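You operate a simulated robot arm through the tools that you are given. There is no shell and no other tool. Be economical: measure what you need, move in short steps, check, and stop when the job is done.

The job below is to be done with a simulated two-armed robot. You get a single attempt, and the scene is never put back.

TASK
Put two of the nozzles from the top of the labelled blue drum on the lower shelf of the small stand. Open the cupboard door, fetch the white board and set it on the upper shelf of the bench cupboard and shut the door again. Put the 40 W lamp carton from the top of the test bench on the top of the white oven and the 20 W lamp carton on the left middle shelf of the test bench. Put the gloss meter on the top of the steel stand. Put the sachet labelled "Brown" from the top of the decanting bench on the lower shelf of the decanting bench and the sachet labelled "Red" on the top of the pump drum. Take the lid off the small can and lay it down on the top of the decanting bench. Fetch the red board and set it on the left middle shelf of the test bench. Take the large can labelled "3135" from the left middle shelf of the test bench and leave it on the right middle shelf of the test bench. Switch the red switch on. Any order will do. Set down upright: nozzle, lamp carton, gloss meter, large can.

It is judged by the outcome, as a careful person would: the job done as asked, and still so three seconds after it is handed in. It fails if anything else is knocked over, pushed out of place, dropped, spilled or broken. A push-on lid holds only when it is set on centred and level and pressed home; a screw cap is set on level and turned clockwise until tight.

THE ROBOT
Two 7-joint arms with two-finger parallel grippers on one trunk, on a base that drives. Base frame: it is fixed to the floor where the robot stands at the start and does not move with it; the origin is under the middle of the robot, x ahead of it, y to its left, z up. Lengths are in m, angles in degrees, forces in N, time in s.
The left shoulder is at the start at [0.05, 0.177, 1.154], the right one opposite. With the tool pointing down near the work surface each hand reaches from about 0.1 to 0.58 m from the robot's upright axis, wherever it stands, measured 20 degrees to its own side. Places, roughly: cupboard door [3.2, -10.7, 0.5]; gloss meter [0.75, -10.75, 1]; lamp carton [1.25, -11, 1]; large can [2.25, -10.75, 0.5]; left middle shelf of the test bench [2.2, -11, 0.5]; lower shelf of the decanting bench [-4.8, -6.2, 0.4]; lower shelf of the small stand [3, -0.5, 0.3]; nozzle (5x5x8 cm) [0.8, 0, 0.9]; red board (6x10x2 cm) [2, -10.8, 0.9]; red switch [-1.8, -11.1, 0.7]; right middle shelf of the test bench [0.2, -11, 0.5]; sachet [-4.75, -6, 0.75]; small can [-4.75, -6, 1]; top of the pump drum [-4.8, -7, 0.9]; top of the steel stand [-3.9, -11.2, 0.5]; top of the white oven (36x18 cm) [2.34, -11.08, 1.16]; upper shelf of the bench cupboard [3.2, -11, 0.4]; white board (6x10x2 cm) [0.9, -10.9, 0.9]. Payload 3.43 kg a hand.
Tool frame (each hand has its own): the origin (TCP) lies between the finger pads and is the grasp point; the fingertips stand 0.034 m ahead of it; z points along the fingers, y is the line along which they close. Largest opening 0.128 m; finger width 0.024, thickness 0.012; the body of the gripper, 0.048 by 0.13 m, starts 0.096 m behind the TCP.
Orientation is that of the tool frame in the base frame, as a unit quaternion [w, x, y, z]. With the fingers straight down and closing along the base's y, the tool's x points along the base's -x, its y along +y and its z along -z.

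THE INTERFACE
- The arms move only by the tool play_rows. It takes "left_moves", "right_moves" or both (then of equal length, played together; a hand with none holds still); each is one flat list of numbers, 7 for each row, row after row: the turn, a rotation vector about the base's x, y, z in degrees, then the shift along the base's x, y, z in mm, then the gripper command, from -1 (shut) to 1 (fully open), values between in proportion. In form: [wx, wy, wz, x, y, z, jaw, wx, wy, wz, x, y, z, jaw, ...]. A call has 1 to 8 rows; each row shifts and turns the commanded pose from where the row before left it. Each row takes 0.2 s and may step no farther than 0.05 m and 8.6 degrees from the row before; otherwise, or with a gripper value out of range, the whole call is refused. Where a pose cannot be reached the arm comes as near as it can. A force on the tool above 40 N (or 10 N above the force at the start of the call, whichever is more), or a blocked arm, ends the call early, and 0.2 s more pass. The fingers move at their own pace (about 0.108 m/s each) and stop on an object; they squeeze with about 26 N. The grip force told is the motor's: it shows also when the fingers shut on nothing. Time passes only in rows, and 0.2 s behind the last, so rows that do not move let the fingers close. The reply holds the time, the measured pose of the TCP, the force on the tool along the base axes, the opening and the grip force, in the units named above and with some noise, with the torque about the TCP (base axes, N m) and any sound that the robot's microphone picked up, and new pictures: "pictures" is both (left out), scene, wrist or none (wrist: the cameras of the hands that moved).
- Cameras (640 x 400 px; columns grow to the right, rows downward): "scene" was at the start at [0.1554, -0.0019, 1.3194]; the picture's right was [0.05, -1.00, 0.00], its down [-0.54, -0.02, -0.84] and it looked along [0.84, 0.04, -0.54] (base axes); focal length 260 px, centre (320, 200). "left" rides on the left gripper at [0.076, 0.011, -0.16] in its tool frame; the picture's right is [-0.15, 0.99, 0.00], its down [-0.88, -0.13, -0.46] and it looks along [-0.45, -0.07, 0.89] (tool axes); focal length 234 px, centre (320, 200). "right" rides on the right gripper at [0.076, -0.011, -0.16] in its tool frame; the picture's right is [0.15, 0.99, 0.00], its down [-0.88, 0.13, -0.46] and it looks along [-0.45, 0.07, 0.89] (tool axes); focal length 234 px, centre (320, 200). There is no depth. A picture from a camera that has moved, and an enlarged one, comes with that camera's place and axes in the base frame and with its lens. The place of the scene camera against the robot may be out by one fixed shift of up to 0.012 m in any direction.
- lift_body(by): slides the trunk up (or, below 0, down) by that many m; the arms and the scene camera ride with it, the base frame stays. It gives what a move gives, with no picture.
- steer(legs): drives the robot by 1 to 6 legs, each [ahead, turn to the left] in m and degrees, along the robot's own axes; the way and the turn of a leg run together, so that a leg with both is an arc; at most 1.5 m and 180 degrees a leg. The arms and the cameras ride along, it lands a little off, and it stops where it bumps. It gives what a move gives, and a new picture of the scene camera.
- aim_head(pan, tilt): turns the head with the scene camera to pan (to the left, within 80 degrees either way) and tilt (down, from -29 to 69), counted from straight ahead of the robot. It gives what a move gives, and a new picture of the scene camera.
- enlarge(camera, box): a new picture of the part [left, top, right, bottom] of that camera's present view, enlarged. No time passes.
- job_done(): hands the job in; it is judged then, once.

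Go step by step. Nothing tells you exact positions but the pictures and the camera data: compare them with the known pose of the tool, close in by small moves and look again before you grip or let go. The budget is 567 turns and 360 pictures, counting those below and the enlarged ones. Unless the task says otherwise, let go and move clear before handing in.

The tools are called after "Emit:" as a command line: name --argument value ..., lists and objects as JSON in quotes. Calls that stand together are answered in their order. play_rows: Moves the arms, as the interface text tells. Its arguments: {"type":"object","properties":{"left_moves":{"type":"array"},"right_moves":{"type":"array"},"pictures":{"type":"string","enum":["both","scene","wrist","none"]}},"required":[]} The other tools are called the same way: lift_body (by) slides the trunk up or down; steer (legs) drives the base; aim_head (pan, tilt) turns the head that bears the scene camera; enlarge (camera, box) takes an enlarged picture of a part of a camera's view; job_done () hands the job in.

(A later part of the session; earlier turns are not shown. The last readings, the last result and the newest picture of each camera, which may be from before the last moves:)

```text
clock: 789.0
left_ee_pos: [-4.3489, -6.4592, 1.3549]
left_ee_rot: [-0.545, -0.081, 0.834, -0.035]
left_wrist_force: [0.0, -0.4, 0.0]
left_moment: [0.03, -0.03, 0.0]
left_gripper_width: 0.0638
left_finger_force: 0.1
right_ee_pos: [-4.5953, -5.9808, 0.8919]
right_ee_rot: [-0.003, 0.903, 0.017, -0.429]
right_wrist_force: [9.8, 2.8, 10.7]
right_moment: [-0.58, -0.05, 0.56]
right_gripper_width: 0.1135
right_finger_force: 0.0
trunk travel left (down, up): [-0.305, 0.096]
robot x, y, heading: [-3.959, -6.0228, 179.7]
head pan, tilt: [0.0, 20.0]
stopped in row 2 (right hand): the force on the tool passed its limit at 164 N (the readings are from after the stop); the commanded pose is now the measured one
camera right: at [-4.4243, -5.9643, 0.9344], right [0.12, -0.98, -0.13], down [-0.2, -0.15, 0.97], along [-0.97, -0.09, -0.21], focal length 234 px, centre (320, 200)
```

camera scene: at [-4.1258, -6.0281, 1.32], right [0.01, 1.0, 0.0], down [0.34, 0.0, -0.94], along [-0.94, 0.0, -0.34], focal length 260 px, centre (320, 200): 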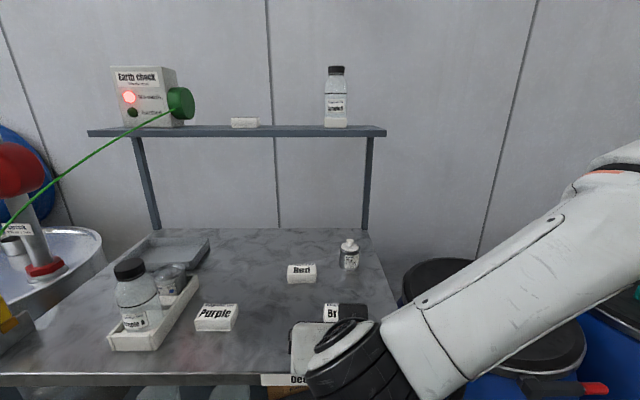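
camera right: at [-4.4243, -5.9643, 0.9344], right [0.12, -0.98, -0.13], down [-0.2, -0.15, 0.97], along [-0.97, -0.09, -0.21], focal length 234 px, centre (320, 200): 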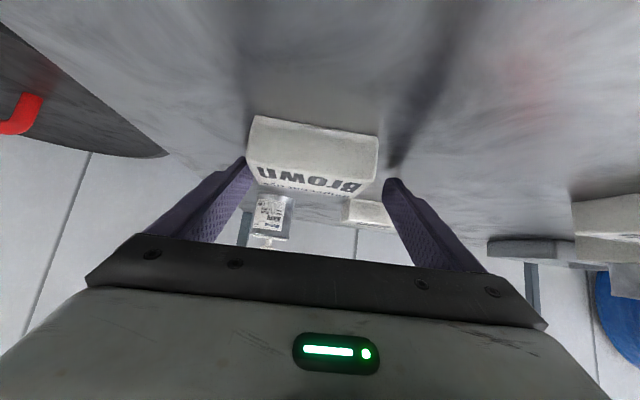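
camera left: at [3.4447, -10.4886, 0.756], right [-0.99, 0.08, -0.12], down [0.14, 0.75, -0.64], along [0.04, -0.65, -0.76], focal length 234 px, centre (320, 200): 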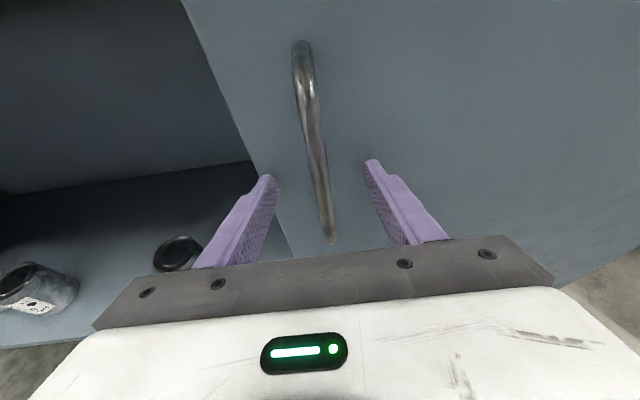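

The bench top is higher than I estimated (z≈0.86). The sachet centre is about (-4.58, -5.972). Back up a little and grip.

Emit:
play_rows --right_moves '[0, 0, 0, 0, 3, 8, 0.8, 0, 0, 0, 34, 4, 0, 0.8, 0, 0, 0, 0, 0, -4, 0.5, 0, 0, 0, 0, 0, 0, -1, 0, 0, 0, 0, 0, 0, -1, 0, 0, 0, 0, 0, 0, -1]' --pictures "wrist"

```text
clock: 790.4
left_ee_pos: [-4.351, -6.4588, 1.3554]
left_ee_rot: [-0.545, -0.081, 0.834, -0.035]
left_wrist_force: [0.4, -0.4, 0.6]
left_moment: [-0.01, -0.02, 0.0]
left_gripper_width: 0.0638
left_finger_force: 0.1
right_ee_pos: [-4.5633, -5.9715, 0.8935]
right_ee_rot: [-0.005, 0.904, 0.016, -0.428]
right_wrist_force: [-0.5, 0.1, 0.2]
right_moment: [-0.02, -0.02, 0.02]
right_gripper_width: 0.0846
right_finger_force: 25.9
trunk travel left (down, up): [-0.305, 0.096]
robot x, y, heading: [-3.9556, -6.024, 179.7]
head pan, tilt: [0.0, 20.0]
camera right: at [-4.3917, -5.9561, 0.9364], right [0.12, -0.98, -0.13], down [-0.2, -0.16, 0.97], along [-0.97, -0.09, -0.22], focal length 234 px, centre (320, 200)
```

right: 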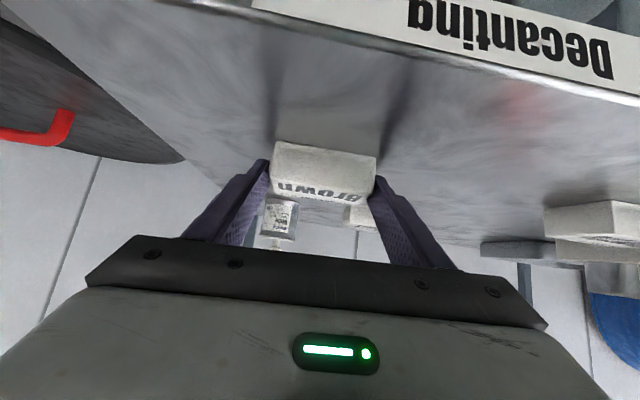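

Brown gripped. Lift, back off, lower, and go for the lower shelf.

Emit:
play_rows --right_moves '[0, 0, 0, 0, 0, 20, -1, 0, 0, 0, 0, 0, 40, -1]' --pictures "none"

Emit:
steer --legs '[[-0.3, 0]]'

Emit:
lift_body --by -0.3

Emit:
play_rows --right_moves '[0, 0, 0, -5, -5, -40, -1, 0, 0, 0, -5, -5, -40, -1, 0, 0, 0, -5, -5, -35, -1]' --pictures "both"

```text
clock: 791.0
left_ee_pos: [-4.3502, -6.4598, 1.3547]
left_ee_rot: [-0.545, -0.082, 0.834, -0.036]
left_wrist_force: [0.4, 1.2, -0.3]
left_moment: [0.03, 0.01, -0.01]
left_gripper_width: 0.0639
left_finger_force: 0.1
right_ee_pos: [-4.5623, -5.9717, 0.9528]
right_ee_rot: [-0.004, 0.903, 0.017, -0.429]
right_wrist_force: [-0.5, -0.8, -1.5]
right_moment: [-0.01, -0.05, 0.01]
right_gripper_width: 0.085
right_finger_force: 25.9
trunk travel left (down, up): [-0.305, 0.096]
robot x, y, heading: [-3.9593, -6.0242, 179.7]
head pan, tilt: [0.0, 20.0]
```

```text
clock: 793.0
left_ee_pos: [-4.0548, -6.4642, 1.3558]
left_ee_rot: [-0.544, -0.085, 0.834, -0.037]
left_wrist_force: [-0.2, 0.3, 0.2]
left_moment: [0.0, -0.04, -0.01]
left_gripper_width: 0.0637
left_finger_force: 0.1
right_ee_pos: [-4.2707, -5.9773, 0.9519]
right_ee_rot: [-0.002, 0.903, 0.021, -0.429]
right_wrist_force: [-0.2, -0.2, -0.5]
right_moment: [0.01, -0.02, 0.01]
right_gripper_width: 0.0847
right_finger_force: 25.8
trunk travel left (down, up): [-0.305, 0.096]
robot x, y, heading: [-3.668, -6.0262, -179.9]
head pan, tilt: [0.0, 20.0]
camera scene: at [-3.8325, -6.0298, 1.3202], right [0.0, 1.0, 0.0], down [0.34, 0.0, -0.94], along [-0.94, 0.0, -0.34], focal length 260 px, centre (320, 200)
```

scene: 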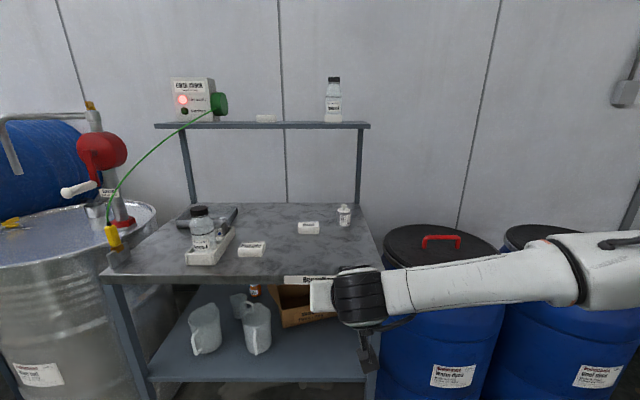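

```text
clock: 796.0
left_ee_pos: [-4.0556, -6.4621, 1.0554]
left_ee_rot: [-0.544, -0.084, 0.834, -0.036]
left_wrist_force: [-0.8, 0.1, 0.4]
left_moment: [-0.03, -0.02, -0.02]
left_gripper_width: 0.0641
left_finger_force: 0.0
right_ee_pos: [-4.2706, -5.9774, 0.6525]
right_ee_rot: [-0.002, 0.904, 0.02, -0.427]
right_wrist_force: [0.1, -0.1, -1.3]
right_moment: [-0.01, 0.05, -0.02]
right_gripper_width: 0.0845
right_finger_force: 25.8
trunk travel left (down, up): [-0.005, 0.396]
robot x, y, heading: [-3.6656, -6.0228, -180.0]
head pan, tilt: [0.0, 20.0]
```

```text
clock: 796.8
left_ee_pos: [-4.0559, -6.463, 1.0551]
left_ee_rot: [-0.545, -0.084, 0.834, -0.037]
left_wrist_force: [0.1, 0.5, 0.5]
left_moment: [-0.03, 0.02, -0.01]
left_gripper_width: 0.0641
left_finger_force: 0.0
right_ee_pos: [-4.2874, -5.9908, 0.5354]
right_ee_rot: [-0.002, 0.904, 0.021, -0.428]
right_wrist_force: [-0.2, 0.5, -0.9]
right_moment: [0.01, -0.05, -0.02]
right_gripper_width: 0.0846
right_finger_force: 26.1
trunk travel left (down, up): [-0.005, 0.396]
robot x, y, heading: [-3.6674, -6.0247, -180.0]
head pan, tilt: [0.0, 20.0]
camera scene: at [-3.833, -6.0298, 1.0202], right [0.0, 1.0, 0.0], down [0.34, 0.0, -0.94], along [-0.94, 0.0, -0.34], focal length 260 px, centre (320, 200)
camera right: at [-4.1163, -5.974, 0.5786], right [0.13, -0.98, -0.14], down [-0.2, -0.16, 0.97], along [-0.97, -0.1, -0.22], focal length 234 px, centre (320, 200)
```

scene: 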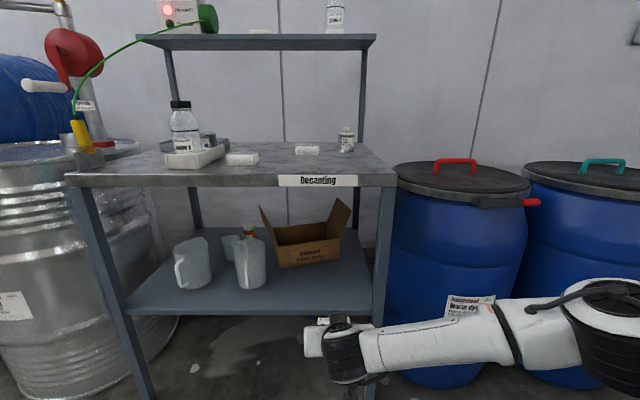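
right: 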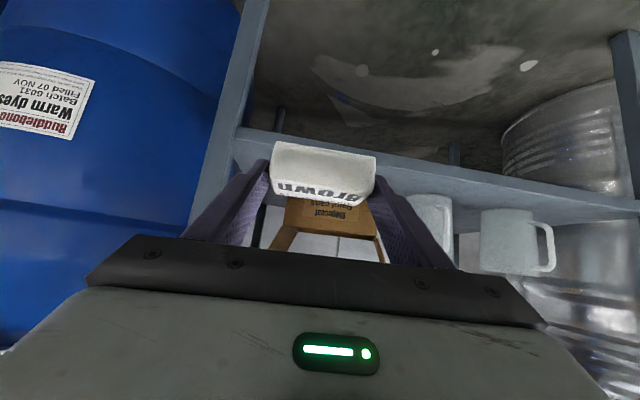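

Free spot in front of the carton at about (-4.56, -6.02). Drive in and place.

Emit:
steer --legs '[[0.21, 0]]'

Emit:
play_rows --right_moves '[0, 0, 0, -18, -9, -15, -1, 0, 0, 0, -18, -9, -15, -1, 0, 0, 0, -18, -9, -15, -1, 0, 0, 0, 0, 0, -8, -1, 0, 0, 0, 0, 0, -6, -1, 0, 0, 0, 0, 0, -6, -1, 0, 0, 0, 0, 0, -6, -1]' --pictures "wrist"

```text
clock: 798.5
left_ee_pos: [-4.263, -6.4642, 1.0553]
left_ee_rot: [-0.545, -0.086, 0.833, -0.038]
left_wrist_force: [-0.3, 0.0, -0.5]
left_moment: [0.0, -0.01, 0.01]
left_gripper_width: 0.0644
left_finger_force: 0.0
right_ee_pos: [-4.4962, -5.9925, 0.5371]
right_ee_rot: [-0.001, 0.903, 0.022, -0.428]
right_wrist_force: [0.2, -0.1, -1.4]
right_moment: [0.0, 0.0, 0.02]
right_gripper_width: 0.0844
right_finger_force: 26.2
trunk travel left (down, up): [-0.005, 0.396]
robot x, y, heading: [-3.8761, -6.0261, -179.9]
head pan, tilt: [0.0, 20.0]
camera scene: at [-4.0414, -6.0307, 1.0201], right [0.0, 1.0, 0.0], down [0.34, 0.0, -0.94], along [-0.94, 0.0, -0.34], focal length 260 px, centre (320, 200)
```

scene: 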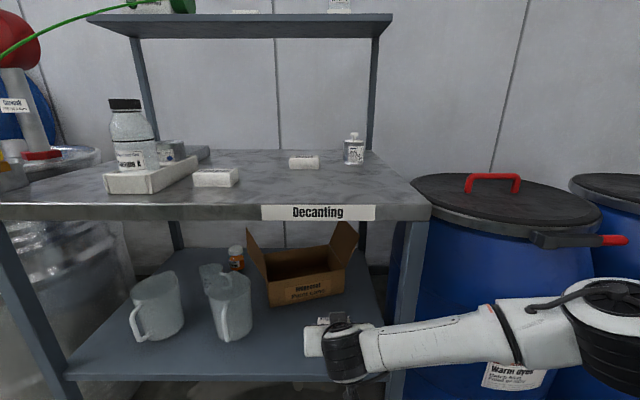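

```text
clock: 800.0
left_ee_pos: [-4.2632, -6.4626, 1.0551]
left_ee_rot: [-0.545, -0.086, 0.833, -0.039]
left_wrist_force: [-0.4, -0.1, 0.2]
left_moment: [-0.04, -0.01, 0.0]
left_gripper_width: 0.0641
left_finger_force: 0.1
right_ee_pos: [-4.5515, -6.0188, 0.4659]
right_ee_rot: [-0.002, 0.903, 0.021, -0.429]
right_wrist_force: [-0.8, 0.8, -1.1]
right_moment: [0.03, -0.02, 0.01]
right_gripper_width: 0.0843
right_finger_force: 26.0
trunk travel left (down, up): [-0.005, 0.396]
robot x, y, heading: [-3.8745, -6.0242, -179.7]
head pan, tilt: [0.0, 20.0]
camera right: at [-4.3798, -6.0021, 0.5087], right [0.13, -0.98, -0.13], down [-0.2, -0.16, 0.97], along [-0.97, -0.1, -0.22], focal length 234 px, centre (320, 200)
```

right: 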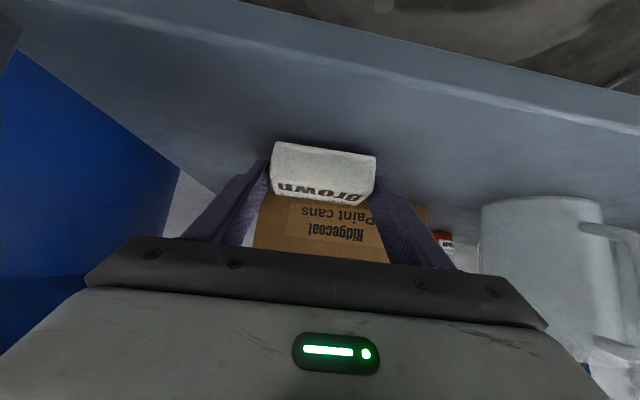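

Emit:
play_rows --right_moves '[0, 0, 0, 0, 0, -8, -1, 0, 0, 0, 0, 0, -7, -1, 0, 0, 0, 0, 0, -6, -1, 0, 0, 0, 0, 0, -6, -1, 0, 0, 0, 0, 0, -6, -1, 0, 0, 0, 0, 0, -6, -1]' --pictures "none"

```text
clock: 800.9
left_ee_pos: [-4.2626, -6.4634, 1.0557]
left_ee_rot: [-0.544, -0.085, 0.834, -0.038]
left_wrist_force: [0.4, -0.2, -0.8]
left_moment: [0.03, 0.02, -0.01]
left_gripper_width: 0.0639
left_finger_force: 0.0
right_ee_pos: [-4.5561, -6.021, 0.4562]
right_ee_rot: [0.0, 0.899, 0.02, -0.437]
right_wrist_force: [-2.1, -0.8, 11.1]
right_moment: [-0.14, -0.08, -0.05]
right_gripper_width: 0.0848
right_finger_force: 26.0
trunk travel left (down, up): [-0.005, 0.396]
robot x, y, heading: [-3.8787, -6.0253, -179.8]
head pan, tilt: [0.0, 20.0]
stopped in row 4 (right hand): the force on the tool passed its limit at 47 N (the readings are from after the stop); the commanded pose is now the measured one
```

Emit:
play_rows --right_moves '[0, 0, 0, 0, 0, 2, -1, 0, 0, 0, 0, 0, 0, 0.7, 0, 0, 0, 0, 0, 0, 0.7, 0, 0, 0, 18, 0, 15, 0.7, 0, 0, 0, 26, 0, 20, 0.7, 0, 0, 0, 32, 0, 14, 0.7]' --pictures "wrist"

```text
clock: 802.3
left_ee_pos: [-4.2631, -6.4633, 1.0553]
left_ee_rot: [-0.544, -0.086, 0.834, -0.038]
left_wrist_force: [0.8, 0.2, 0.5]
left_moment: [-0.02, 0.0, 0.0]
left_gripper_width: 0.0637
left_finger_force: 0.1
right_ee_pos: [-4.4777, -6.0206, 0.5025]
right_ee_rot: [0.0, 0.901, 0.022, -0.434]
right_wrist_force: [-0.4, -0.3, -0.8]
right_moment: [-0.01, 0.0, -0.01]
right_gripper_width: 0.1089
right_finger_force: 0.2
trunk travel left (down, up): [-0.005, 0.396]
robot x, y, heading: [-3.8738, -6.0234, -179.6]
head pan, tilt: [0.0, 20.0]
camera right: at [-4.307, -6.0033, 0.5428], right [0.13, -0.98, -0.13], down [-0.19, -0.16, 0.97], along [-0.97, -0.1, -0.2], focal length 234 px, centre (320, 200)
```

right: 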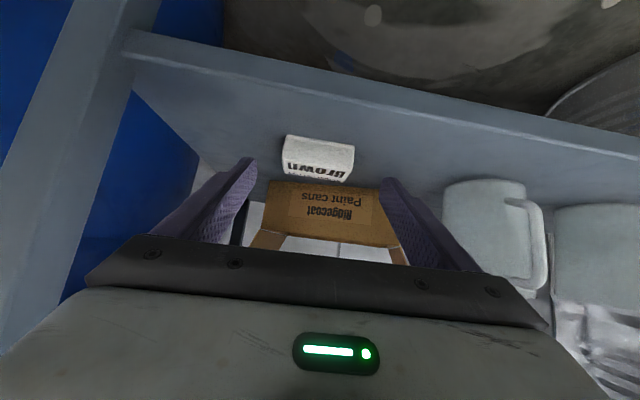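

Brown is on the lower shelf. Now Red: back off, raise, and line up.

Emit:
steer --legs '[[-0.22, 0]]'

Emit:
lift_body --by 0.3

Emit:
play_rows --right_moves '[0, -1, 0, 0, -13, 45, 0.8, 0, 0, 0, 0, -13, 45, 0.8, 0, 0, 0, 0, -13, 45, 0.8, 0, 0, 0, 0, -13, 45, 0.8]' --pictures "none"

Emit:
steer --legs '[[0.35, 0]]'

Emit:
enlarge --camera "right" --box '[0, 0, 640, 400]'

```text
clock: 804.0
left_ee_pos: [-4.0466, -6.4611, 1.0558]
left_ee_rot: [-0.544, -0.083, 0.834, -0.036]
left_wrist_force: [0.3, 0.1, 0.4]
left_moment: [0.01, -0.02, 0.01]
left_gripper_width: 0.0637
left_finger_force: 0.2
right_ee_pos: [-4.2596, -6.0158, 0.5018]
right_ee_rot: [-0.001, 0.901, 0.019, -0.434]
right_wrist_force: [0.0, 0.2, 0.8]
right_moment: [0.0, 0.01, 0.0]
right_gripper_width: 0.1088
right_finger_force: 0.1
trunk travel left (down, up): [-0.005, 0.396]
robot x, y, heading: [-3.6558, -6.0242, 179.9]
head pan, tilt: [0.0, 20.0]
camera scene: at [-3.8213, -6.0296, 1.0202], right [0.0, 1.0, 0.0], down [0.34, 0.0, -0.94], along [-0.94, 0.0, -0.34], focal length 260 px, centre (320, 200)
```

scene: 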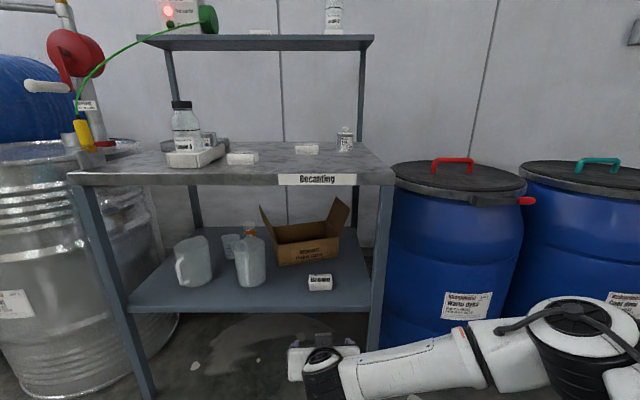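

```text
clock: 807.0
left_ee_pos: [-4.0448, -6.4608, 1.3561]
left_ee_rot: [-0.544, -0.084, 0.834, -0.037]
left_wrist_force: [0.0, 0.6, -0.1]
left_moment: [-0.01, 0.01, 0.01]
left_gripper_width: 0.0641
left_finger_force: 0.0
right_ee_pos: [-4.2597, -6.0179, 0.8024]
right_ee_rot: [-0.003, 0.901, 0.018, -0.434]
right_wrist_force: [0.1, -1.2, -0.1]
right_moment: [-0.02, 0.02, 0.0]
right_gripper_width: 0.1088
right_finger_force: 0.1
trunk travel left (down, up): [-0.305, 0.096]
robot x, y, heading: [-3.6528, -6.0198, 180.0]
head pan, tilt: [0.0, 20.0]
```

```text
clock: 808.0
left_ee_pos: [-4.0453, -6.4624, 1.3558]
left_ee_rot: [-0.545, -0.082, 0.833, -0.035]
left_wrist_force: [1.3, 0.7, -1.2]
left_moment: [-0.01, 0.03, -0.01]
left_gripper_width: 0.064
left_finger_force: 0.2
right_ee_pos: [-4.2579, -6.0695, 0.9836]
right_ee_rot: [-0.002, 0.904, 0.019, -0.426]
right_wrist_force: [-1.3, 0.2, -0.4]
right_moment: [0.02, 0.03, 0.01]
right_gripper_width: 0.1153
right_finger_force: 0.1
trunk travel left (down, up): [-0.305, 0.096]
robot x, y, heading: [-3.6529, -6.0248, 180.3]
head pan, tilt: [0.0, 20.0]
```

```text
clock: 810.2
left_ee_pos: [-4.3888, -6.4614, 1.3557]
left_ee_rot: [-0.545, -0.082, 0.833, -0.036]
left_wrist_force: [0.6, 0.5, 0.1]
left_moment: [0.01, 0.0, -0.01]
left_gripper_width: 0.0641
left_finger_force: 0.0
right_ee_pos: [-4.6012, -6.0685, 0.9825]
right_ee_rot: [-0.003, 0.905, 0.018, -0.426]
right_wrist_force: [0.2, 0.0, -0.8]
right_moment: [0.01, 0.02, 0.02]
right_gripper_width: 0.1152
right_finger_force: 0.1
trunk travel left (down, up): [-0.305, 0.096]
robot x, y, heading: [-3.9962, -6.0234, 179.9]
head pan, tilt: [0.0, 20.0]
camera scene: at [-4.1655, -6.029, 1.3201], right [0.0, 1.0, 0.0], down [0.34, 0.0, -0.94], along [-0.94, 0.0, -0.34], focal length 260 px, centre (320, 200)
```

scene: 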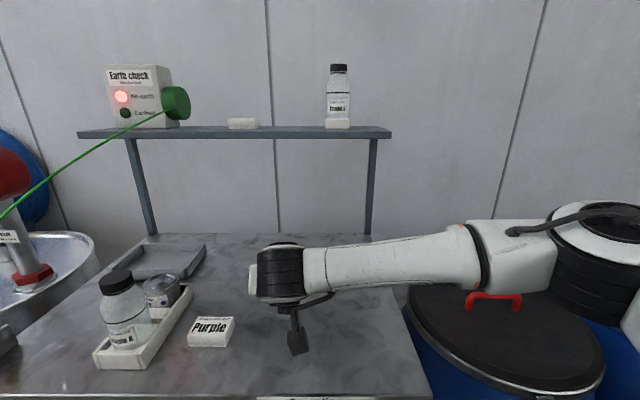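

```text
1.00 times, centred on (320, 200) of right (not enlarged: the box is as wide or as high as the picture)
camera zoom: at [-4.4307, -6.0525, 1.0266], right [0.12, -0.98, -0.13], down [-0.21, -0.15, 0.97], along [-0.97, -0.09, -0.22], focal length 234 px, centre (320, 200)
```

zoom: 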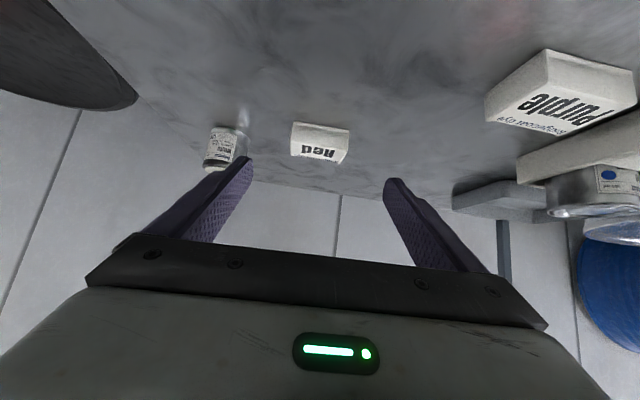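

Red's centre is about (-4.75, -6.073). Approach.

Emit:
play_rows --right_moves '[0, 0, 0, -32, -1, -22, 0.65, 0, 0, 0, -32, -1, -22, 0.65, 0, 0, 0, -32, -1, -22, 0.65]' --pictures "wrist"

```text
clock: 811.0
left_ee_pos: [-4.389, -6.4614, 1.3543]
left_ee_rot: [-0.544, -0.083, 0.834, -0.036]
left_wrist_force: [0.8, -0.3, -0.1]
left_moment: [0.02, -0.03, 0.0]
left_gripper_width: 0.0638
left_finger_force: 0.1
right_ee_pos: [-4.7004, -6.0718, 0.9164]
right_ee_rot: [-0.002, 0.905, 0.018, -0.426]
right_wrist_force: [-0.9, 0.6, 0.4]
right_moment: [-0.02, -0.02, -0.01]
right_gripper_width: 0.1059
right_finger_force: 0.0
trunk travel left (down, up): [-0.305, 0.096]
robot x, y, heading: [-3.9957, -6.025, 180.1]
head pan, tilt: [0.0, 20.0]
camera right: at [-4.529, -6.0563, 0.9598], right [0.12, -0.98, -0.13], down [-0.21, -0.16, 0.97], along [-0.97, -0.09, -0.22], focal length 234 px, centre (320, 200)
```

right: 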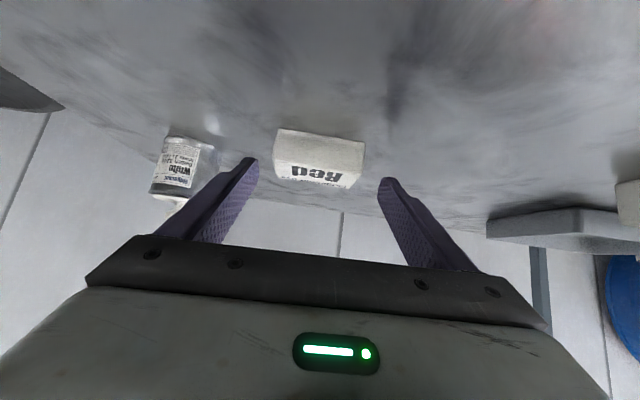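

Emit:
play_rows --right_moves '[0, 0, 0, -14, 0, -12, 0.65, 0, 0, 0, -9, 0, -9, 0.65, 0, 0, 0, 0, 0, 0, -1, 0, 0, 0, 0, 0, 0, -1, 0, 0, 0, 0, 0, 0, -1, 0, 0, 0, 0, 0, 25, -1, 0, 0, 0, 0, 0, 40, -1, 0, 0, 0, 10, 0, 40, -1]' --pictures "wrist"

```text
clock: 812.8
left_ee_pos: [-4.3892, -6.4609, 1.3549]
left_ee_rot: [-0.545, -0.082, 0.833, -0.036]
left_wrist_force: [-1.1, -0.1, -0.4]
left_moment: [0.0, -0.03, 0.04]
left_gripper_width: 0.0642
left_finger_force: 0.1
right_ee_pos: [-4.711, -6.074, 1.0027]
right_ee_rot: [-0.002, 0.905, 0.019, -0.426]
right_wrist_force: [-0.4, -0.2, -1.7]
right_moment: [0.02, 0.01, -0.01]
right_gripper_width: 0.0844
right_finger_force: 25.9
trunk travel left (down, up): [-0.305, 0.096]
robot x, y, heading: [-3.9998, -6.0235, 180.2]
head pan, tilt: [0.0, 20.0]
camera right: at [-4.5394, -6.0587, 1.0461], right [0.13, -0.98, -0.13], down [-0.21, -0.16, 0.97], along [-0.97, -0.09, -0.22], focal length 234 px, centre (320, 200)
```

right: 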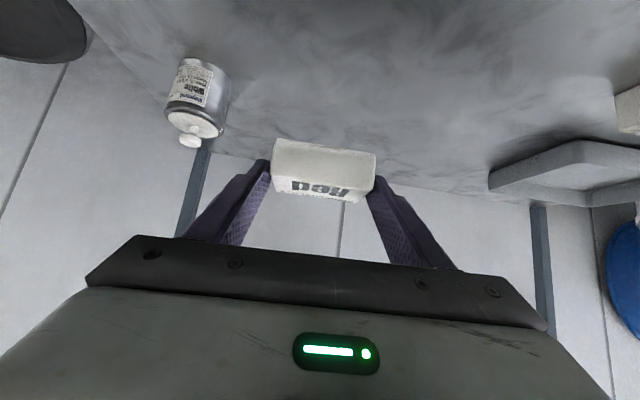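

Red held. Move to the pump drum.

Emit:
steer --legs '[[-0.4, 0], [0, 90], [0.9, 0], [0, -90]]'

Emit:
aim_head --pan 5 --tilt 30

```text
clock: 827.4
left_ee_pos: [-3.9997, -7.3591, 1.3553]
left_ee_rot: [-0.545, -0.071, 0.835, -0.028]
left_wrist_force: [0.0, -0.6, 0.6]
left_moment: [-0.02, 0.0, -0.05]
left_gripper_width: 0.0642
left_finger_force: 0.2
right_ee_pos: [-4.311, -6.9649, 1.0024]
right_ee_rot: [-0.006, 0.905, 0.006, -0.426]
right_wrist_force: [-0.1, 0.2, -1.1]
right_moment: [0.01, -0.01, -0.01]
right_gripper_width: 0.0844
right_finger_force: 25.9
trunk travel left (down, up): [-0.305, 0.096]
robot x, y, heading: [-3.598, -6.937, 178.1]
head pan, tilt: [0.0, 20.0]
camera scene: at [-3.7641, -6.9341, 1.3201], right [0.03, 1.0, 0.0], down [0.34, -0.01, -0.94], along [-0.94, 0.03, -0.34], focal length 260 px, centre (320, 200)
```

scene: 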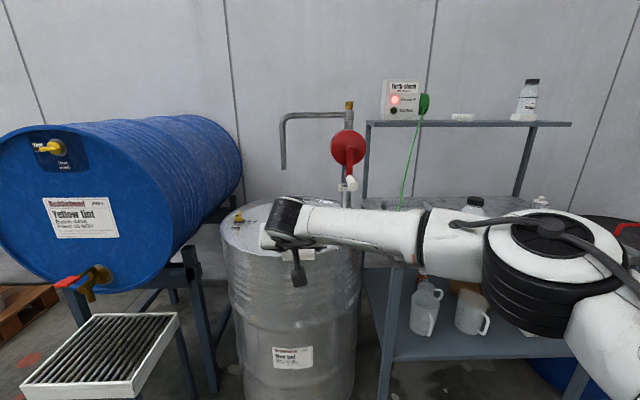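

```text
clock: 828.1
left_ee_pos: [-3.9991, -7.3589, 1.3558]
left_ee_rot: [-0.544, -0.072, 0.835, -0.029]
left_wrist_force: [0.2, -0.9, 1.1]
left_moment: [-0.01, -0.01, 0.0]
left_gripper_width: 0.0641
left_finger_force: 0.0
right_ee_pos: [-4.3114, -6.965, 1.0007]
right_ee_rot: [-0.007, 0.904, 0.007, -0.427]
right_wrist_force: [0.3, 1.0, -1.2]
right_moment: [-0.03, 0.0, -0.01]
right_gripper_width: 0.0844
right_finger_force: 26.3
trunk travel left (down, up): [-0.305, 0.096]
robot x, y, heading: [-3.595, -6.9369, 178.4]
head pan, tilt: [5.0, 30.0]
camera scene: at [-3.7613, -6.9422, 1.3041], right [-0.06, 1.0, 0.0], down [0.5, 0.03, -0.87], along [-0.86, -0.05, -0.5], focal length 260 px, centre (320, 200)
```

scene: 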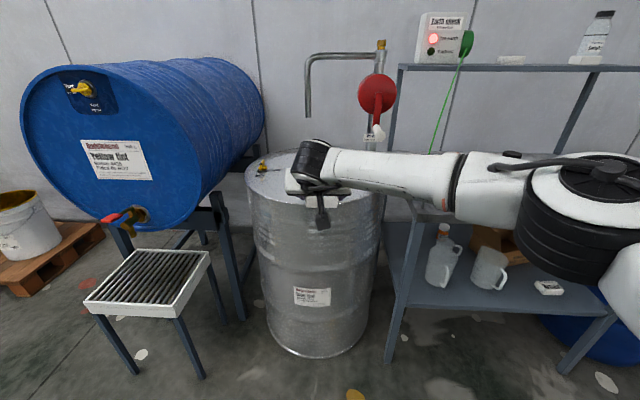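

Free area on the drum top is front-centre, about (-4.62, -7.03). Raise, shift and drive in.

Emit:
play_rows --right_moves '[0, 0, 0, 0, -22, 20, -1, 0, 0, 0, 0, -22, 20, -1, 0, 0, 0, 0, -25, 20, -1]' --pictures "none"

Emit:
steer --legs '[[0.3, 1]]'

Emit:
enlarge --camera "right" --box '[0, 0, 640, 400]'

```text
clock: 829.1
left_ee_pos: [-4.0003, -7.3603, 1.3558]
left_ee_rot: [-0.545, -0.072, 0.835, -0.028]
left_wrist_force: [-0.5, 0.7, 0.4]
left_moment: [0.01, 0.0, 0.01]
left_gripper_width: 0.0642
left_finger_force: 0.1
right_ee_pos: [-4.3308, -6.9884, 1.0532]
right_ee_rot: [-0.021, 0.908, -0.022, -0.419]
right_wrist_force: [0.4, 0.5, -1.4]
right_moment: [0.02, -0.05, 0.02]
right_gripper_width: 0.0843
right_finger_force: 25.9
trunk travel left (down, up): [-0.305, 0.096]
robot x, y, heading: [-3.5951, -6.9345, 178.4]
head pan, tilt: [5.0, 30.0]
stopped in row 3 (right hand): the arm was blocked; the commanded pose is now the measured one
```

```text
clock: 831.1
left_ee_pos: [-4.2787, -7.3581, 1.3549]
left_ee_rot: [-0.545, -0.077, 0.834, -0.032]
left_wrist_force: [-0.8, 0.4, -0.5]
left_moment: [0.01, 0.01, 0.0]
left_gripper_width: 0.0642
left_finger_force: 0.0
right_ee_pos: [-4.6132, -6.9914, 1.0535]
right_ee_rot: [-0.018, 0.908, -0.017, -0.419]
right_wrist_force: [-0.5, -0.1, -1.5]
right_moment: [0.02, -0.05, 0.0]
right_gripper_width: 0.0846
right_finger_force: 26.1
trunk travel left (down, up): [-0.305, 0.096]
robot x, y, heading: [-3.8806, -6.9246, 178.8]
head pan, tilt: [5.0, 30.0]
camera scene: at [-4.045, -6.9376, 1.304], right [-0.07, 1.0, 0.0], down [0.5, 0.04, -0.87], along [-0.86, -0.06, -0.5], focal length 260 px, centre (320, 200)
```

scene: 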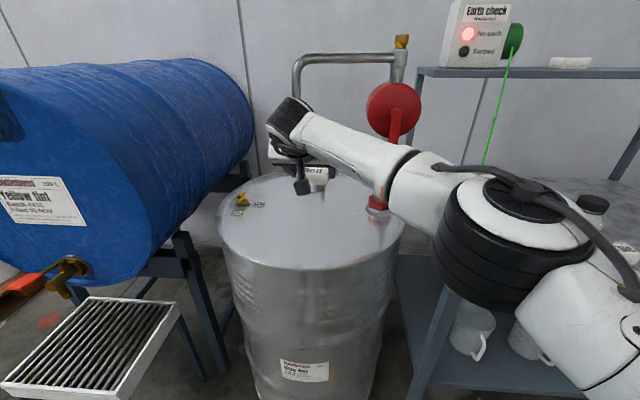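

```text
1.00 times, centred on (320, 200) of right (not enlarged: the box is as wide or as high as the picture)
camera zoom: at [-4.4427, -6.9889, 1.0995], right [0.05, -0.99, -0.13], down [-0.23, -0.14, 0.96], along [-0.97, -0.02, -0.23], focal length 234 px, centre (320, 200)
```

zoom: 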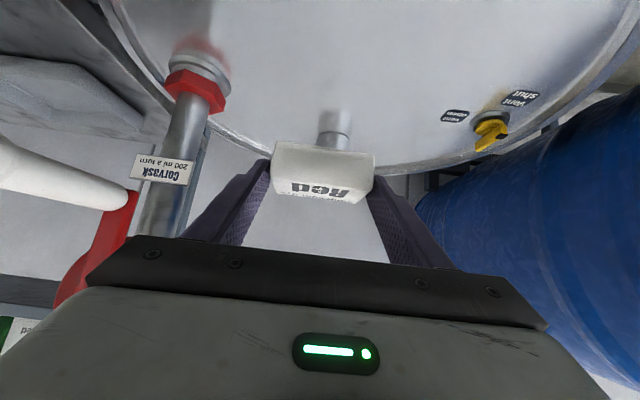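

The Red sachet is over the free front area, with a small bung just beyond. Pull back 3 cm and lower.

Emit:
play_rows --right_moves '[0, 0, 0, 15, 0, -15, -1, 0, 0, 0, 15, 0, -15, -1, 0, 0, 0, 0, 0, -10, -1, 0, 0, 0, 0, 0, -7, -1, 0, 0, 0, 0, 0, -7, -1, 0, 0, 0, 0, 0, -7, -1, 0, 0, 0, 0, 0, -7, -1, 0, 0, 0, 0, 0, -7, -1]' --pictures "wrist"

```text
clock: 832.9
left_ee_pos: [-4.2785, -7.3574, 1.3562]
left_ee_rot: [-0.545, -0.076, 0.835, -0.031]
left_wrist_force: [0.2, 0.7, -0.3]
left_moment: [0.02, -0.02, -0.02]
left_gripper_width: 0.0638
left_finger_force: 0.0
right_ee_pos: [-4.5831, -6.9915, 0.9785]
right_ee_rot: [-0.018, 0.907, -0.017, -0.42]
right_wrist_force: [0.1, 0.3, -0.9]
right_moment: [0.0, -0.03, 0.03]
right_gripper_width: 0.0845
right_finger_force: 26.1
trunk travel left (down, up): [-0.305, 0.096]
robot x, y, heading: [-3.8818, -6.9252, 179.1]
head pan, tilt: [5.0, 30.0]
camera right: at [-4.412, -6.9896, 1.0253], right [0.05, -0.99, -0.13], down [-0.23, -0.14, 0.96], along [-0.97, -0.02, -0.23], focal length 234 px, centre (320, 200)
```

right: 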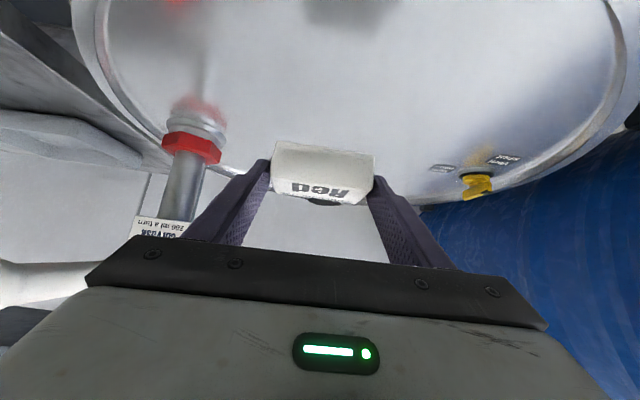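

Emit:
play_rows --right_moves '[0, 0, 0, 0, 0, -7, -1, 0, 0, 0, 0, 0, -7, -1, 0, 0, 0, 0, 0, -7, -1, 0, 0, 0, 0, 0, -7, -1, 0, 0, 0, 0, 0, -7, -1, 0, 0, 0, 0, 0, -7, -1, 0, 0, 0, 0, 0, -7, -1, 0, 0, 0, 0, 0, -7, -1]' --pictures "none"

```text
clock: 834.7
left_ee_pos: [-4.278, -7.3578, 1.3552]
left_ee_rot: [-0.545, -0.076, 0.834, -0.031]
left_wrist_force: [-0.4, -0.5, 0.3]
left_moment: [-0.02, -0.01, 0.03]
left_gripper_width: 0.0642
left_finger_force: 0.0
right_ee_pos: [-4.5836, -6.9917, 0.9223]
right_ee_rot: [-0.017, 0.907, -0.016, -0.42]
right_wrist_force: [-0.1, -0.5, -2.1]
right_moment: [-0.03, -0.02, -0.01]
right_gripper_width: 0.0842
right_finger_force: 25.9
trunk travel left (down, up): [-0.305, 0.096]
robot x, y, heading: [-3.8793, -6.9257, 179.2]
head pan, tilt: [5.0, 30.0]
```

Emit:
play_rows --right_moves '[0, 0, 0, 0, 0, -6, -1, 0, 0, 0, 0, 0, -6, -1, 0, 0, 0, 0, 0, -6, -1]' --pictures "wrist"

```text
clock: 835.5
left_ee_pos: [-4.2781, -7.3576, 1.3556]
left_ee_rot: [-0.545, -0.077, 0.834, -0.032]
left_wrist_force: [-0.3, 0.5, 0.4]
left_moment: [0.03, 0.02, -0.02]
left_gripper_width: 0.0641
left_finger_force: 0.1
right_ee_pos: [-4.5836, -6.9934, 0.9054]
right_ee_rot: [-0.018, 0.907, -0.017, -0.42]
right_wrist_force: [-0.1, 0.1, -1.5]
right_moment: [-0.02, -0.01, -0.01]
right_gripper_width: 0.0845
right_finger_force: 26.4
trunk travel left (down, up): [-0.305, 0.096]
robot x, y, heading: [-3.8816, -6.9289, 178.9]
head pan, tilt: [5.0, 30.0]
camera right: at [-4.4123, -6.989, 0.9507], right [0.05, -0.99, -0.13], down [-0.23, -0.14, 0.96], along [-0.97, -0.02, -0.23], focal length 234 px, centre (320, 200)
```

right: 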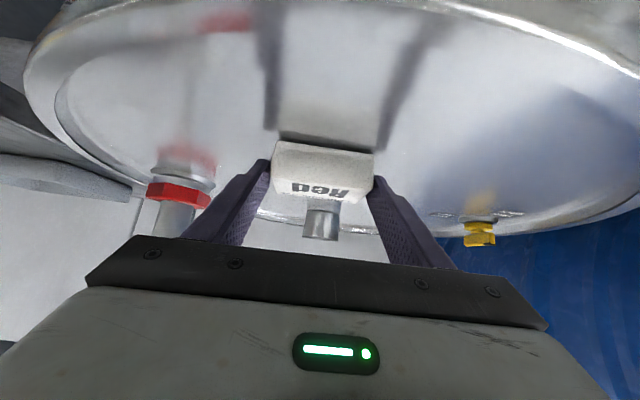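

Emit:
play_rows --right_moves '[0, 0, 0, 0, 0, -5, -1, 0, 0, 0, 0, 0, -5, -1, 0, 0, 0, 0, 0, -5, -1, 0, 0, 0, 0, 0, -5, -1]' --pictures "none"

```text
clock: 836.7
left_ee_pos: [-4.2769, -7.3573, 1.3541]
left_ee_rot: [-0.545, -0.077, 0.834, -0.031]
left_wrist_force: [0.2, -0.6, 0.4]
left_moment: [-0.01, 0.0, 0.0]
left_gripper_width: 0.0643
left_finger_force: 0.1
right_ee_pos: [-4.5873, -6.9912, 0.8978]
right_ee_rot: [-0.017, 0.902, -0.018, -0.431]
right_wrist_force: [-3.9, -2.8, 11.8]
right_moment: [-0.24, -0.04, -0.22]
right_gripper_width: 0.0846
right_finger_force: 25.9
trunk travel left (down, up): [-0.305, 0.096]
robot x, y, heading: [-3.8817, -6.9236, 178.8]
head pan, tilt: [5.0, 30.0]
stopped in row 4 (right hand): the force on the tool passed its limit at 40 N (the readings are from after the stop); the commanded pose is now the measured one
```

Contact. Release and retreat.

Emit:
play_rows --right_moves '[0, 0, 0, 0, 0, 3, -1, 0, 0, 0, 0, 0, 0, 0.65, 0, 0, 0, 0, 0, 0, 0.65, 0, 0, 0, 18, 0, 16, 0.65, 0, 0, 0, 25, 0, 22, 0.65, 0, 0, 0, 30, 0, 30, 0.65, 0, 0, 0, 20, 0, 40, 0.65]' --pictures "wrist"

```text
clock: 838.3
left_ee_pos: [-4.2774, -7.3581, 1.3565]
left_ee_rot: [-0.546, -0.077, 0.833, -0.032]
left_wrist_force: [-0.9, -1.2, -0.1]
left_moment: [-0.02, -0.02, -0.01]
left_gripper_width: 0.0641
left_finger_force: 0.1
right_ee_pos: [-4.4955, -6.9912, 1.0018]
right_ee_rot: [-0.018, 0.904, -0.018, -0.427]
right_wrist_force: [-0.1, 0.0, 0.3]
right_moment: [-0.02, 0.03, 0.01]
right_gripper_width: 0.1055
right_finger_force: 0.0
trunk travel left (down, up): [-0.305, 0.096]
robot x, y, heading: [-3.8791, -6.9268, 179.0]
head pan, tilt: [5.0, 30.0]
camera right: at [-4.3232, -6.989, 1.0445], right [0.05, -0.99, -0.13], down [-0.22, -0.14, 0.97], along [-0.98, -0.02, -0.22], focal length 234 px, centre (320, 200)
```

right: 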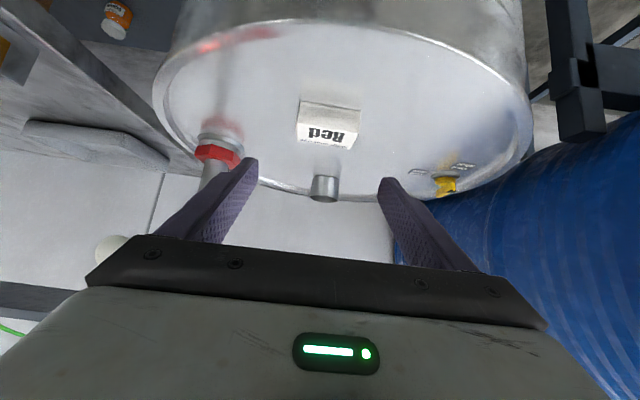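

Red rests on the pump drum. Last: the small can's lid. Drive in front of it.

Emit:
steer --legs '[[-0.35, 0], [0, -90], [0.99, 0], [0, 91], [0.3, 0]]'

Emit:
enlarge --camera "right" --box '[0, 0, 640, 400]'

```text
clock: 854.6
left_ee_pos: [-4.2193, -6.3627, 1.3552]
left_ee_rot: [-0.545, -0.082, 0.834, -0.036]
left_wrist_force: [-0.5, 0.2, -0.5]
left_moment: [0.0, 0.0, -0.01]
left_gripper_width: 0.064
left_finger_force: 0.1
right_ee_pos: [-4.4419, -6.0005, 1.0013]
right_ee_rot: [-0.014, 0.905, -0.011, -0.426]
right_wrist_force: [0.4, 1.0, -0.1]
right_moment: [0.01, 0.03, 0.01]
right_gripper_width: 0.1056
right_finger_force: 0.0
trunk travel left (down, up): [-0.305, 0.096]
robot x, y, heading: [-3.8301, -5.9261, 179.9]
head pan, tilt: [5.0, 30.0]
camera scene: at [-3.9919, -5.939, 1.304], right [-0.09, 1.0, 0.0], down [0.5, 0.04, -0.87], along [-0.86, -0.07, -0.5], focal length 260 px, centre (320, 200)
```

scene: 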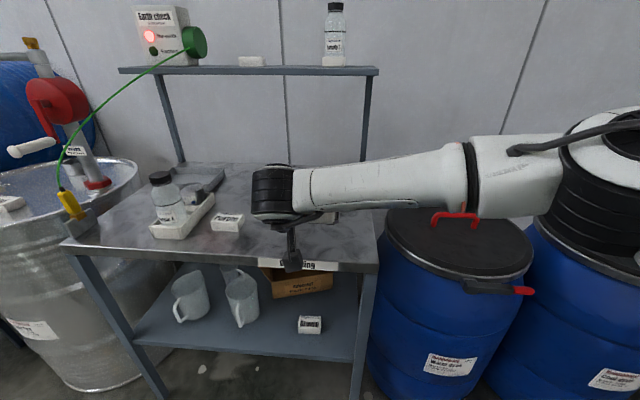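

```text
1.00 times, centred on (320, 200) of right (not enlarged: the box is as wide or as high as the picture)
camera zoom: at [-4.2707, -5.9948, 1.0442], right [0.06, -0.99, -0.13], down [-0.21, -0.14, 0.97], along [-0.97, -0.03, -0.22], focal length 234 px, centre (320, 200)
```

zoom: 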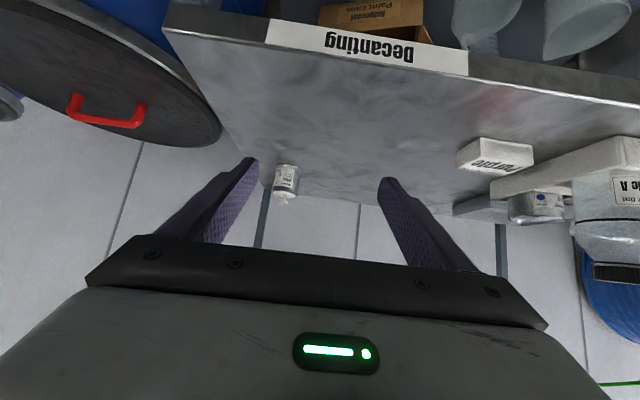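

Emit:
play_rows --right_moves '[0, 0, 0, 0, 25, 12, 0, 0, 0, 0, 0, 25, 12, 0, 0, 0, 0, 0, 23, 12, 0]' --pictures "none"

Emit:
steer --legs '[[0.24, 0]]'

Emit:
enlarge --camera "right" --box '[160, 50, 480, 250]'

```text
clock: 855.4
left_ee_pos: [-4.2186, -6.3621, 1.3561]
left_ee_rot: [-0.546, -0.083, 0.833, -0.036]
left_wrist_force: [0.5, 0.4, -0.6]
left_moment: [0.0, -0.01, -0.01]
left_gripper_width: 0.0639
left_finger_force: 0.0
right_ee_pos: [-4.4412, -5.9262, 1.0358]
right_ee_rot: [-0.013, 0.905, -0.01, -0.426]
right_wrist_force: [0.6, -0.8, 0.5]
right_moment: [0.0, 0.01, 0.02]
right_gripper_width: 0.0639
right_finger_force: 0.0
trunk travel left (down, up): [-0.305, 0.096]
robot x, y, heading: [-3.8318, -5.924, 179.9]
head pan, tilt: [5.0, 30.0]
```

```text
clock: 857.2
left_ee_pos: [-4.457, -6.3621, 1.3551]
left_ee_rot: [-0.544, -0.083, 0.834, -0.036]
left_wrist_force: [0.7, 0.3, -0.2]
left_moment: [-0.02, 0.02, -0.02]
left_gripper_width: 0.0641
left_finger_force: 0.0
right_ee_pos: [-4.6796, -5.9261, 1.0361]
right_ee_rot: [-0.014, 0.905, -0.01, -0.426]
right_wrist_force: [1.1, -0.2, -0.4]
right_moment: [0.0, 0.02, 0.03]
right_gripper_width: 0.064
right_finger_force: 0.0
trunk travel left (down, up): [-0.305, 0.096]
robot x, y, heading: [-4.0651, -5.9221, 179.8]
head pan, tilt: [5.0, 30.0]
camera scene: at [-4.2295, -5.9383, 1.304], right [-0.08, 1.0, 0.0], down [0.5, 0.04, -0.87], along [-0.86, -0.07, -0.5], focal length 260 px, centre (320, 200)
```

scene: 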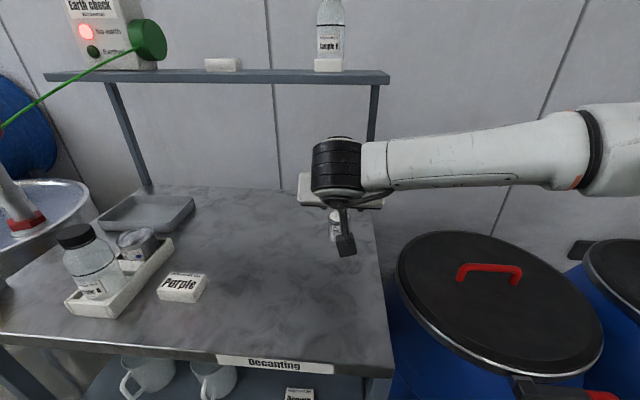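

```text
2.00 times, centred on (320, 150) of right
camera zoom: at [-4.507, -5.9205, 1.0789], right [0.06, -0.99, -0.13], down [-0.21, -0.14, 0.97], along [-0.98, -0.03, -0.22], focal length 468 px, centre (320, 300)
```

zoom: 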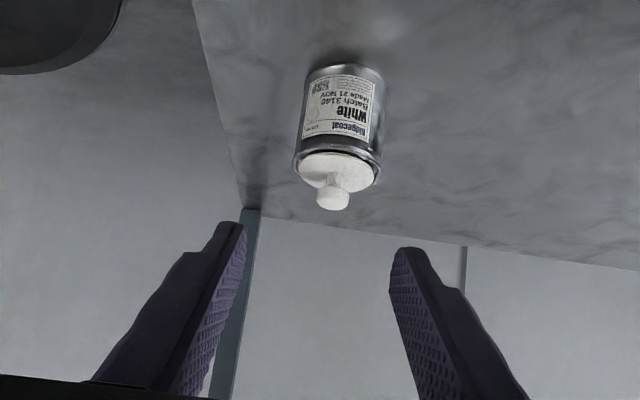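

The lid has a small mushroom knob at about (-4.807, -5.93, 0.935). Approach it carefully.

Emit:
play_rows --right_moves '[0, 0, 0, -27, -1, -16, -0.1, 0, 0, 0, -27, -1, -16, -0.1, 0, 0, 0, -27, -1, -16, -0.1]' --pictures "none"

Emit:
enlarge --camera "right" --box '[160, 50, 480, 250]'

```text
clock: 858.0
left_ee_pos: [-4.4557, -6.3626, 1.3557]
left_ee_rot: [-0.545, -0.082, 0.834, -0.035]
left_wrist_force: [-0.4, 0.6, 0.2]
left_moment: [-0.02, 0.03, -0.02]
left_gripper_width: 0.0639
left_finger_force: 0.0
right_ee_pos: [-4.7611, -5.9276, 0.9866]
right_ee_rot: [-0.014, 0.904, -0.011, -0.426]
right_wrist_force: [-0.3, 0.8, -0.1]
right_moment: [0.01, -0.02, 0.0]
right_gripper_width: 0.0574
right_finger_force: 0.0
trunk travel left (down, up): [-0.305, 0.096]
robot x, y, heading: [-4.0678, -5.9229, 179.8]
head pan, tilt: [5.0, 30.0]
```

```text
2.00 times, centred on (320, 150) of right
camera zoom: at [-4.5902, -5.9217, 1.0299], right [0.06, -0.99, -0.13], down [-0.21, -0.14, 0.97], along [-0.98, -0.03, -0.22], focal length 468 px, centre (320, 300)
```

zoom: 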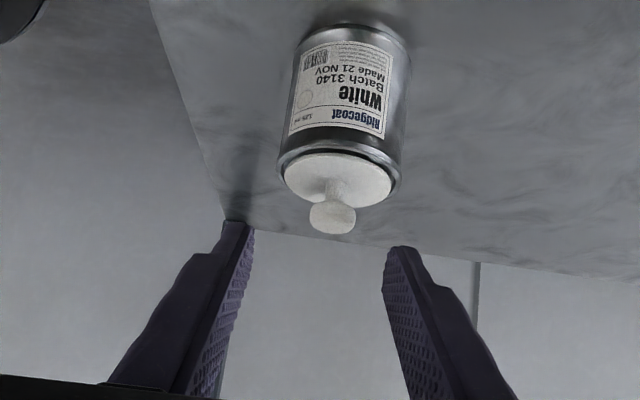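

Emit:
play_rows --right_moves '[0, 0, 0, -14, -1, -12, -0.1, 0, 0, 0, -12, 0, -10, -0.2]' --pictures "none"

Emit:
enlarge --camera "right" --box '[160, 50, 480, 250]'

```text
clock: 858.6
left_ee_pos: [-4.4565, -6.3621, 1.3547]
left_ee_rot: [-0.545, -0.082, 0.833, -0.035]
left_wrist_force: [0.8, 0.0, 0.4]
left_moment: [0.0, -0.01, 0.01]
left_gripper_width: 0.0641
left_finger_force: 0.0
right_ee_pos: [-4.7869, -5.9293, 0.9655]
right_ee_rot: [-0.014, 0.905, -0.011, -0.426]
right_wrist_force: [-0.3, 0.8, 0.2]
right_moment: [0.01, -0.01, -0.01]
right_gripper_width: 0.0515
right_finger_force: 0.1
trunk travel left (down, up): [-0.305, 0.096]
robot x, y, heading: [-4.0681, -5.9229, 179.7]
head pan, tilt: [5.0, 30.0]
```

```text
2.00 times, centred on (320, 150) of right
camera zoom: at [-4.615, -5.924, 1.0089], right [0.06, -0.99, -0.13], down [-0.21, -0.14, 0.97], along [-0.98, -0.03, -0.22], focal length 468 px, centre (320, 300)
```

zoom: 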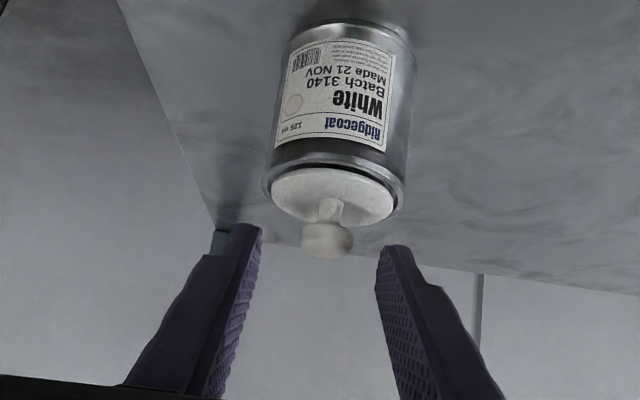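

Emit:
play_rows --right_moves '[0, 0, 0, -9, 0, -2, -0.2, 0, 0, 0, 0, 0, 0, -0.6, 0, 0, 0, 0, 0, 0, -1, 0, 0, 0, 0, 0, 0, -1]' --pictures "none"

Emit:
enlarge --camera "right" --box '[160, 50, 480, 250]'

```text
clock: 859.6
left_ee_pos: [-4.4565, -6.3619, 1.356]
left_ee_rot: [-0.546, -0.082, 0.833, -0.035]
left_wrist_force: [0.5, 0.6, 0.5]
left_moment: [-0.03, 0.01, 0.0]
left_gripper_width: 0.0642
left_finger_force: 0.0
right_ee_pos: [-4.7948, -5.9286, 0.9635]
right_ee_rot: [-0.014, 0.904, -0.011, -0.426]
right_wrist_force: [0.5, -1.0, 0.5]
right_moment: [-0.04, 0.03, 0.01]
right_gripper_width: 0.0173
right_finger_force: 26.1
trunk travel left (down, up): [-0.305, 0.096]
robot x, y, heading: [-4.0654, -5.924, 179.7]
head pan, tilt: [5.0, 30.0]
```

```text
2.00 times, centred on (320, 150) of right
camera zoom: at [-4.6236, -5.9231, 1.0074], right [0.06, -0.99, -0.13], down [-0.21, -0.14, 0.97], along [-0.98, -0.03, -0.22], focal length 468 px, centre (320, 300)
```

zoom: 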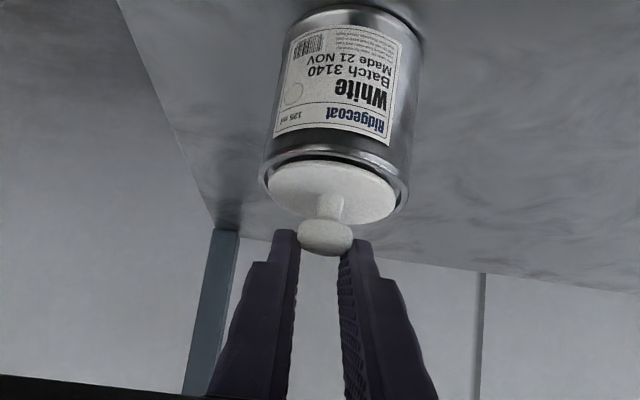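

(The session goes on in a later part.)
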